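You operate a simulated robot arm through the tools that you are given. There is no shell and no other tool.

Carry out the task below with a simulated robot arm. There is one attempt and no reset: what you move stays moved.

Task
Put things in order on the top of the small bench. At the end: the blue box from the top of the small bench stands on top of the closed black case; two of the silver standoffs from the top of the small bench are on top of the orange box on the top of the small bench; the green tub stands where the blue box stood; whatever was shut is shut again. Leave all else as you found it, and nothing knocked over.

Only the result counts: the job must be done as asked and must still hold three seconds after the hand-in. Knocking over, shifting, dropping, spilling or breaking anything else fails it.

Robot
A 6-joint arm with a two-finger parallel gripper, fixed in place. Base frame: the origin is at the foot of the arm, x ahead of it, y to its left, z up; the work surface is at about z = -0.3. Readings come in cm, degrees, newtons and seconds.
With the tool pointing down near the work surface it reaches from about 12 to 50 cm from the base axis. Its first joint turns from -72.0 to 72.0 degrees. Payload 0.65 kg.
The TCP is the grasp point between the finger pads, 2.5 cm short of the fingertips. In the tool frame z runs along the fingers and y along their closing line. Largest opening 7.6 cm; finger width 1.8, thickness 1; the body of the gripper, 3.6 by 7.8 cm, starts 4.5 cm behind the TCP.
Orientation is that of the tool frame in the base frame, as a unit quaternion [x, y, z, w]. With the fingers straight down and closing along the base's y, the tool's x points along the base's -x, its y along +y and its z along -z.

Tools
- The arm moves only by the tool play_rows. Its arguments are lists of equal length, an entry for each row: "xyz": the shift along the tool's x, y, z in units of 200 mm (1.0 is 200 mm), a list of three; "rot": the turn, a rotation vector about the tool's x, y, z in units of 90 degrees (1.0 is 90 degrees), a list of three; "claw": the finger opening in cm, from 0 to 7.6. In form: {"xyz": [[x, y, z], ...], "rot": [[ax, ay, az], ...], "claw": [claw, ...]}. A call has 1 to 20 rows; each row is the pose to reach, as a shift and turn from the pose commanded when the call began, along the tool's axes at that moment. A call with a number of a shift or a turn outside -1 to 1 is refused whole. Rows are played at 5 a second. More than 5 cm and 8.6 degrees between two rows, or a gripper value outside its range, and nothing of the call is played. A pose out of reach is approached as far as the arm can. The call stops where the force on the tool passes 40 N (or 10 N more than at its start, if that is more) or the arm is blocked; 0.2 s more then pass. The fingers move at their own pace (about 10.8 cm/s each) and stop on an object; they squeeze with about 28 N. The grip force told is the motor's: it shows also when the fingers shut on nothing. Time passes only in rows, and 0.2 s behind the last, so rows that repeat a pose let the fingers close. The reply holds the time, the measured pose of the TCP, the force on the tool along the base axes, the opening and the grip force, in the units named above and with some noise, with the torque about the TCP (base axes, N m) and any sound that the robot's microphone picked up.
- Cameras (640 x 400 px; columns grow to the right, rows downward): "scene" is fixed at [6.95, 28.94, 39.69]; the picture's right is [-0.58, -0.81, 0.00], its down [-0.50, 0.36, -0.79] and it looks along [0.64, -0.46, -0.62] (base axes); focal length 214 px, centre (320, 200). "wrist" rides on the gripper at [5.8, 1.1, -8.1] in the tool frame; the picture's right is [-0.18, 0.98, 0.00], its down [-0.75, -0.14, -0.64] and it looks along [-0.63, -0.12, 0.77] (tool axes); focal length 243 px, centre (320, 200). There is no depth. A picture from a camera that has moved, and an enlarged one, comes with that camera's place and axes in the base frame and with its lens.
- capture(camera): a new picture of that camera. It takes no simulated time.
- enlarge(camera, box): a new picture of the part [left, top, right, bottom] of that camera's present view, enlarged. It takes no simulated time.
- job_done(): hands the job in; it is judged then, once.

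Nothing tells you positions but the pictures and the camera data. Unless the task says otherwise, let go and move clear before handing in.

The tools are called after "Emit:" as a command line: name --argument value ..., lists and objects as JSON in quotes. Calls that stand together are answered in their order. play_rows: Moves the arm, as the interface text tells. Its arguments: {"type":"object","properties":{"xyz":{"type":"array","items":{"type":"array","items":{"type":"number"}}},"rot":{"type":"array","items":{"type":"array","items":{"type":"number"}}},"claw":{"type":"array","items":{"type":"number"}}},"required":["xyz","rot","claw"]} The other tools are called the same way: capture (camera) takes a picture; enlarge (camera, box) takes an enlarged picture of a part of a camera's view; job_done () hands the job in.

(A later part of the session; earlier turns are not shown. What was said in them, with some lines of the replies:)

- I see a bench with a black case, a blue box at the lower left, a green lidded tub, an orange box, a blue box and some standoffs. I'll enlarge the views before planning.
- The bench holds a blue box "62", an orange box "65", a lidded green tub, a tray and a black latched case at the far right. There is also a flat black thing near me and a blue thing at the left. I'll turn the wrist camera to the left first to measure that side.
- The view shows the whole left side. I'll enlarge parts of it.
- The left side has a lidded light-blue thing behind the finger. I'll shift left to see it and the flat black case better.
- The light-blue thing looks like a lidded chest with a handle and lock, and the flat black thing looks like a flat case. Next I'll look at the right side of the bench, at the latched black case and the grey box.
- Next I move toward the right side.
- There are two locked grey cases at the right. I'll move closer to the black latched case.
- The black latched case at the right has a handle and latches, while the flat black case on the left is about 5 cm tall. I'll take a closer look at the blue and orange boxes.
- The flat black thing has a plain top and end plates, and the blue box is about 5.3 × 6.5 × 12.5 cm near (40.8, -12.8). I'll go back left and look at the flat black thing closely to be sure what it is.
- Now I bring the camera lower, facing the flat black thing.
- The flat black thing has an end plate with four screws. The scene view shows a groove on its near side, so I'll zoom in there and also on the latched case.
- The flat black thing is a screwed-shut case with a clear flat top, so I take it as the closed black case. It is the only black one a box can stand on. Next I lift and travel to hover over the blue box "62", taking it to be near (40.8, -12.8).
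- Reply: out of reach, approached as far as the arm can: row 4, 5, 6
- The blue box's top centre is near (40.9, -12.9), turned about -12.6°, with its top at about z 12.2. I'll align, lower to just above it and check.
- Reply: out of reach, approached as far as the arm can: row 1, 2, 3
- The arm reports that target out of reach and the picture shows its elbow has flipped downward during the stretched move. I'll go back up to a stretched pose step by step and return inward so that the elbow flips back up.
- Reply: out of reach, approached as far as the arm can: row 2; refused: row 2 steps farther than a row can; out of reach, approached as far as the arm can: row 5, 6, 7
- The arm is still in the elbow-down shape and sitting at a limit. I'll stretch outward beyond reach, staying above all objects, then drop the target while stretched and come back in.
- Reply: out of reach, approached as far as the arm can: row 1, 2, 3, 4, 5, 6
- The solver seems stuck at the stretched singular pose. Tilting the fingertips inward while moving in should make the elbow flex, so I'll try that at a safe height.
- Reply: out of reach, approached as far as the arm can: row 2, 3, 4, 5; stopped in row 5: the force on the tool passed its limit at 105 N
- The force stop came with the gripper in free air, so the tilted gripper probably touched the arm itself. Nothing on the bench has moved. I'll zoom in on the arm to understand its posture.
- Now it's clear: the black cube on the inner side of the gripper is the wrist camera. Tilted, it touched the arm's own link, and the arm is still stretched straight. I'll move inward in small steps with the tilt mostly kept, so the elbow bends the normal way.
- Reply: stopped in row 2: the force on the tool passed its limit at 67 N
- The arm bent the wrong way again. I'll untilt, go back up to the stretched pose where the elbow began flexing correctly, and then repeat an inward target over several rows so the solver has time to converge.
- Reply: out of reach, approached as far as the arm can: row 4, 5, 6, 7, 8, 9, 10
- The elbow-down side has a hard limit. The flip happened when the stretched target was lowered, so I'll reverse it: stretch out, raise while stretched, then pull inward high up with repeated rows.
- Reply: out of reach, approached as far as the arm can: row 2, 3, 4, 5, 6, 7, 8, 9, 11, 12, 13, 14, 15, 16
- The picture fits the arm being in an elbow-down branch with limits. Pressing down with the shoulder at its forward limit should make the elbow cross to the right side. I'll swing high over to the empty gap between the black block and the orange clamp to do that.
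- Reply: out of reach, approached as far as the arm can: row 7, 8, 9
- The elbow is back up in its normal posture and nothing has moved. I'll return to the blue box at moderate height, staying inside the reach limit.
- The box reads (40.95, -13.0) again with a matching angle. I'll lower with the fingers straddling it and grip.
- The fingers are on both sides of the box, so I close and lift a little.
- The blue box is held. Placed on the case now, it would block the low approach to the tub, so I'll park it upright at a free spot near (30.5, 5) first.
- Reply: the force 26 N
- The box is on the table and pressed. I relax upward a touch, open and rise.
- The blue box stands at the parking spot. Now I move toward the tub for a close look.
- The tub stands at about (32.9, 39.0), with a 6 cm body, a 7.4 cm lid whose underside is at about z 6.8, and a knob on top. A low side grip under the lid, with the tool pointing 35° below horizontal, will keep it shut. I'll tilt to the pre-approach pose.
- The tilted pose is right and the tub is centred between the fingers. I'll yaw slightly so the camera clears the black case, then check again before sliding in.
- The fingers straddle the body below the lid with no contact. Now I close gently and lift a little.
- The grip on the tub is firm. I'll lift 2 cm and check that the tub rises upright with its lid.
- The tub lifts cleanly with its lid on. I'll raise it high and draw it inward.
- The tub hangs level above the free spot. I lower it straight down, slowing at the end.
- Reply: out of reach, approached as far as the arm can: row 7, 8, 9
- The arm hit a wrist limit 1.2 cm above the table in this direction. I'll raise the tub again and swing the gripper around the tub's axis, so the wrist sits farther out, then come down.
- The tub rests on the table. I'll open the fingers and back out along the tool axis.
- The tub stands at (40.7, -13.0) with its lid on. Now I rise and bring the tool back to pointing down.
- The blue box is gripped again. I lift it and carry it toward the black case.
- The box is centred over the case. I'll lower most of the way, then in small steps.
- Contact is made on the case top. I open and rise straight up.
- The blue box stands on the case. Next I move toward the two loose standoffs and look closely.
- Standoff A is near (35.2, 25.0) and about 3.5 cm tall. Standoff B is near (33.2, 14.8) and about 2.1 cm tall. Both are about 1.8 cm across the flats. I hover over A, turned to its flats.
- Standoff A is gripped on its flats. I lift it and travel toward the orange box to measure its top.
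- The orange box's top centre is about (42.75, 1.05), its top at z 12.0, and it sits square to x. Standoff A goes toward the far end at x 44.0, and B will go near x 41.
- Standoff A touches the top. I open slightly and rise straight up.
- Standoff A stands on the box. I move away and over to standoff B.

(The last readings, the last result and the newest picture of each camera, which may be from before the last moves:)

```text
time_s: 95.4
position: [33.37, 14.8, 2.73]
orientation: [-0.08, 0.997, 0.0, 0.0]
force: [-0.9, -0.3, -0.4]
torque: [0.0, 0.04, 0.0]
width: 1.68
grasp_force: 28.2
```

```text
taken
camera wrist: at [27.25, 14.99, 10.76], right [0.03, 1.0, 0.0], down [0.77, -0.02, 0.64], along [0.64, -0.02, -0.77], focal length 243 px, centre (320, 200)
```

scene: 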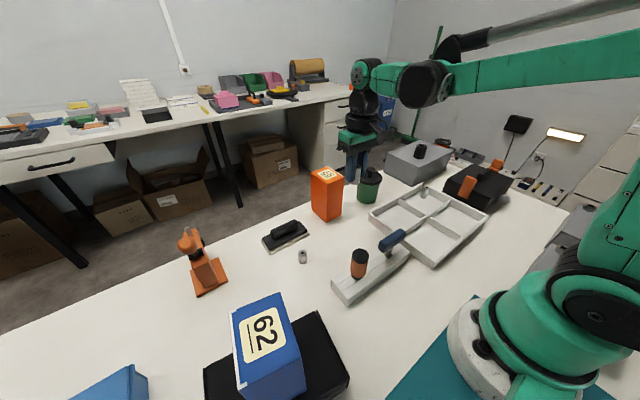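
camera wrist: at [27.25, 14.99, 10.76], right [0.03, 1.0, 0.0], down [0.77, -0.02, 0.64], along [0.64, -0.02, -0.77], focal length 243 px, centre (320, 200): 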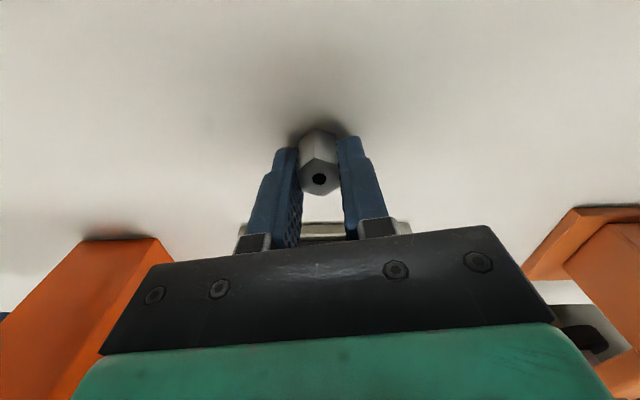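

Standoff B is gripped. I lift it, go round to the orange box from the inner side, and stop just above the top.

Emit:
play_rows --xyz '[[0, 0, -0.12], [0, 0, -0.3], [0, 0, -0.5], [0, 0, -0.7], [0.02, -0.15, -0.77], [0.045, -0.32, -0.77], [0.075, -0.5, -0.77], [0.1035, -0.68, -0.77], [0.01, -0.695, -0.74], [-0.09, -0.71, -0.72], [-0.18, -0.725, -0.7], [-0.265, -0.739, -0.68], [-0.265, -0.739, -0.645]]' --rot '[[0, 0, 0], [0, 0, 0], [0, 0, 0], [0, 0, 0], [0, 0, 0.03], [0, 0, 0.06], [0, 0, 0.09], [0, 0, 0.102], [0, 0, 0.102], [0, 0, 0.102], [0, 0, 0.102], [0, 0, 0.102], [0, 0, 0.102]]' --claw '[1.2, 1.2, 1.2, 1.2, 1.2, 1.2, 1.2, 1.2, 1.2, 1.2, 1.2, 1.2, 1.2]'

Emit:
enlarge --camera "scene" --box '[290, 140, 400, 230]'

Emit:
capture --camera "wrist"

```text
time_s: 98.2
position: [40.59, 1.1, 15.78]
orientation: [0.001, 1.0, 0.0, 0.0]
force: [0.1, -0.5, -0.1]
torque: [-0.02, -0.01, 0.01]
width: 1.71
grasp_force: 27.8
```

```text
4.44 times, centred on (345, 185) of scene
camera zoom: at [6.95, 28.94, 39.69], right [-0.58, -0.81, 0.0], down [-0.5, 0.36, -0.79], along [0.64, -0.46, -0.62], focal length 953 px, centre (209, 267)
```

zoom: 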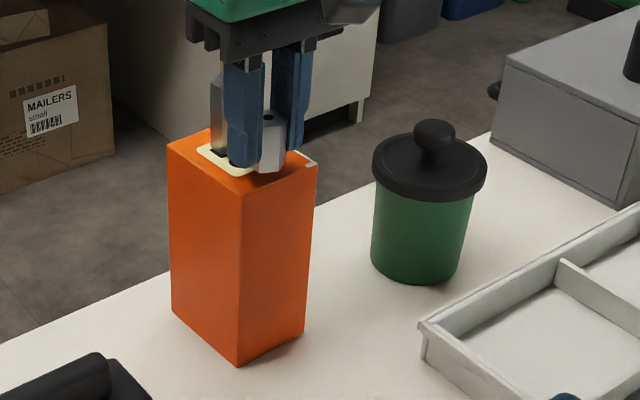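

```text
taken
camera wrist: at [34.91, 2.2, 23.79], right [0.19, 0.98, 0.0], down [0.75, -0.14, 0.64], along [0.63, -0.12, -0.77], focal length 243 px, centre (320, 200)
```

wrist: 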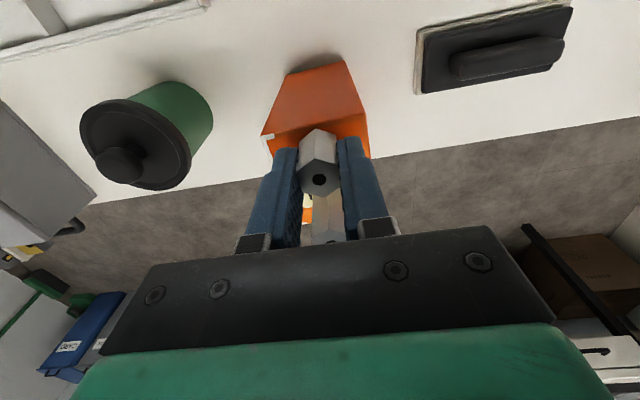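

Emit:
play_rows --xyz '[[-0.022, 0, 0], [-0.022, 0, 0.015], [-0.022, 0, 0.027], [-0.022, 0, 0.032]]' --rot '[[0, 0, 0], [0, 0, 0], [0, 0, 0], [0, 0, 0]]' --claw '[1.2, 1.2, 1.2, 1.2]'

Emit:
enlarge --camera "scene" --box '[310, 150, 370, 190]'

```text
time_s: 99.2
position: [41.03, 1.08, 15.04]
orientation: [0.001, 1.0, 0.0, 0.0]
force: [1.0, 1.0, 19.1]
torque: [0.02, -0.04, -0.02]
width: 1.69
grasp_force: 28.5
```

```text
10.00 times, centred on (340, 170) of scene
camera zoom: at [6.94, 28.94, 39.7], right [-0.58, -0.81, 0.0], down [-0.5, 0.36, -0.79], along [0.64, -0.46, -0.62], focal length 2145 px, centre (120, 500)
```

zoom: 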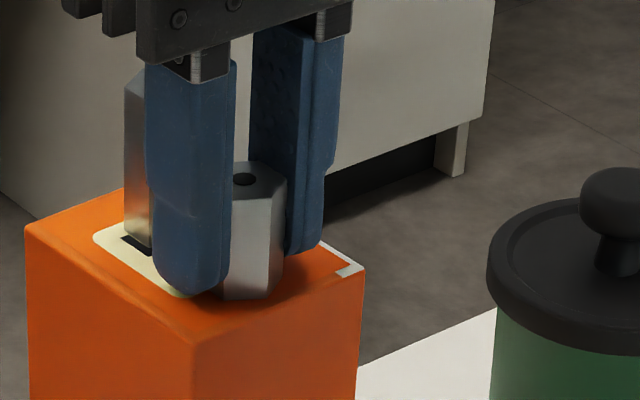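

Contact is firm. I'll relax upward a hair, open gently, rise, then back off inward.

Emit:
play_rows --xyz '[[0, 0, -0.003], [0, 0, -0.003], [0, 0, -0.003], [0, 0, -0.003], [0, 0, -0.03], [0, 0, -0.08], [0, 0, -0.14]]' --rot '[[0, 0, 0], [0, 0, 0], [0, 0, 0], [0, 0, 0], [0, 0, 0], [0, 0, 0], [0, 0, 0]]' --claw '[1.6, 2.4, 3, 3, 3, 3, 3]'

Emit:
enlarge --camera "scene" --box '[290, 140, 400, 230]'

Emit:
capture --camera "wrist"

```text
time_s: 100.8
position: [41.22, 1.19, 17.77]
orientation: [0.0, 1.0, -0.001, 0.0]
force: [-0.2, -0.3, -0.5]
torque: [0.0, -0.01, 0.01]
width: 2.99
grasp_force: 0.1
```

```text
4.44 times, centred on (345, 185) of scene
camera zoom: at [6.95, 28.94, 39.69], right [-0.58, -0.81, 0.0], down [-0.5, 0.36, -0.79], along [0.64, -0.46, -0.62], focal length 953 px, centre (209, 267)
```

zoom: 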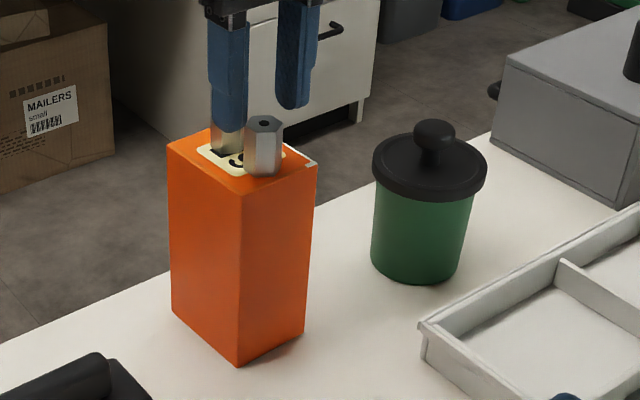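

```text
taken
camera wrist: at [35.39, 2.18, 25.89], right [0.19, 0.98, 0.0], down [0.75, -0.14, 0.64], along [0.63, -0.12, -0.77], focal length 243 px, centre (320, 200)
```

wrist: 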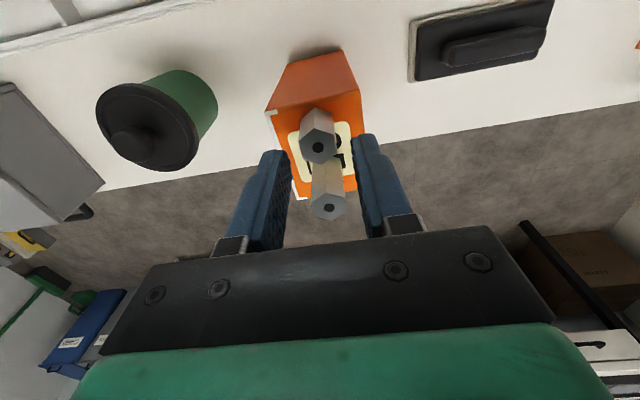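

Both standoffs stand on the orange box. I back off inward at this height, rise a bit, and check the whole scene.

Emit:
play_rows --xyz '[[0.05, 0, -0.02], [0.15, 0, -0.05], [0.28, 0, -0.08], [0.41, 0, -0.15], [0.54, 0, -0.25], [0.65, 0, -0.35]]' --rot '[[0, 0, 0], [0, 0, 0], [0, 0, 0], [0, 0, 0], [0, 0, 0], [0, 0, 0]]' --claw '[3, 3, 3, 3, 3, 3]'

Emit:
capture --camera "scene"

Emit:
capture --camera "wrist"

Emit:
enlarge --camera "scene" --box '[190, 270, 370, 400]'

Emit:
enlarge --camera "scene" --box '[290, 130, 530, 280]'

```text
time_s: 102.2
position: [28.24, 1.22, 24.73]
orientation: [0.001, 1.0, 0.001, 0.0]
force: [-0.3, 0.3, 0.0]
torque: [0.01, -0.02, -0.02]
width: 3.01
grasp_force: 0.1
```

```text
taken
```

scene: 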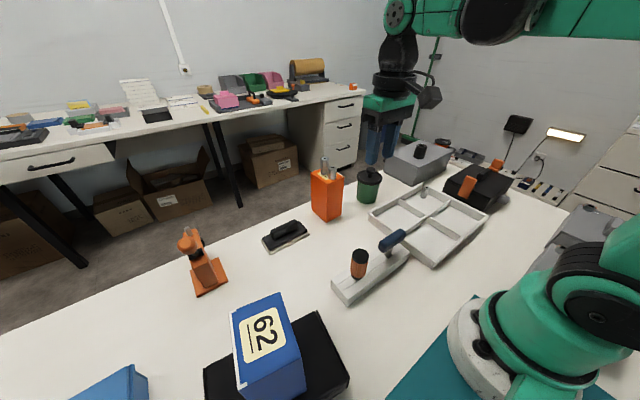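

```text
taken
camera wrist: at [22.4, 2.34, 32.96], right [0.19, 0.98, 0.0], down [0.75, -0.14, 0.64], along [0.63, -0.12, -0.77], focal length 243 px, centre (320, 200)
```

wrist: 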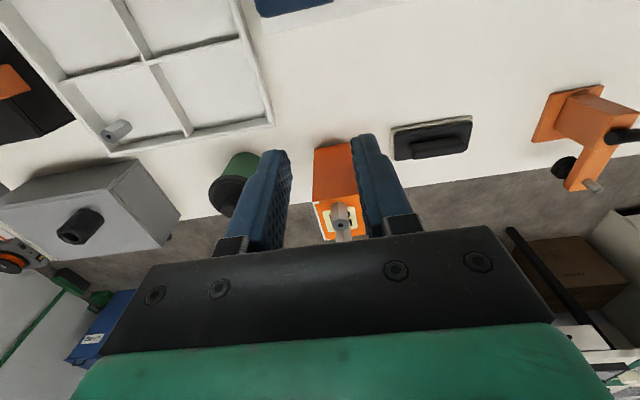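

```text
3.08 times, centred on (280, 335) of scene
camera zoom: at [6.95, 28.94, 39.69], right [-0.58, -0.81, 0.0], down [-0.5, 0.36, -0.79], along [0.64, -0.46, -0.62], focal length 660 px, centre (443, -215)
```

zoom: 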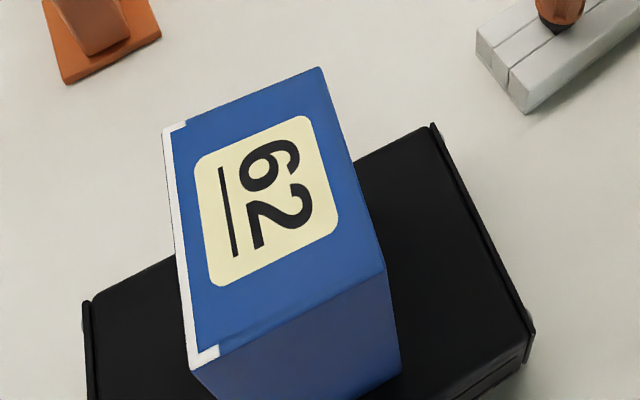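

```text
2.67 times, centred on (410, 205) of scene
camera zoom: at [6.95, 28.94, 39.69], right [-0.58, -0.81, 0.0], down [-0.5, 0.36, -0.79], along [0.64, -0.46, -0.62], focal length 572 px, centre (80, 187)
```

zoom: 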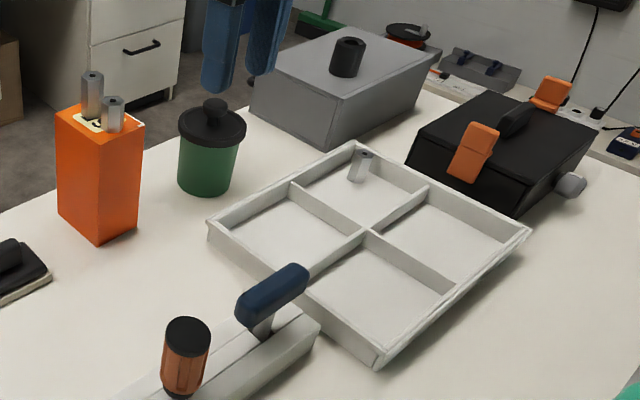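

Everything looks in place. The blue box stands on the closed black case, and both standoffs stand on the orange box. The lidded tub is where the blue box stood, and nothing else has visibly moved. The arm is clear, so I hand in.

Emit:
job_done

```text
The job is handed in.
```

I finished the rearrangement and handed the job in. The last pictures before hand-in showed everything in place, but I haven't seen a verdict.

- **Blue box:** "62" stands upright on the flat black case, roughly centred. I took this to be "the closed black case" because it is screwed shut and has a flat top. There is also a black latched case at the far right. I ruled it out because the handle on its lid leaves little room for a box to stand. If you meant that one, this part is wrong.
- **Standoffs:** The two loose ones from the bench stand upright on the orange box. The one in the tray stayed where it was.
- **Green tub:** It stands where the blue box stood, within a few millimetres by my measurement. I carried it by its body, so the lid stayed on throughout.
- **Everything else:** Nothing else in the pictures looks moved or knocked over. At one point the arm stopped on a force spike, most likely because the gripper touched the arm itself, and nothing on the bench shifted.
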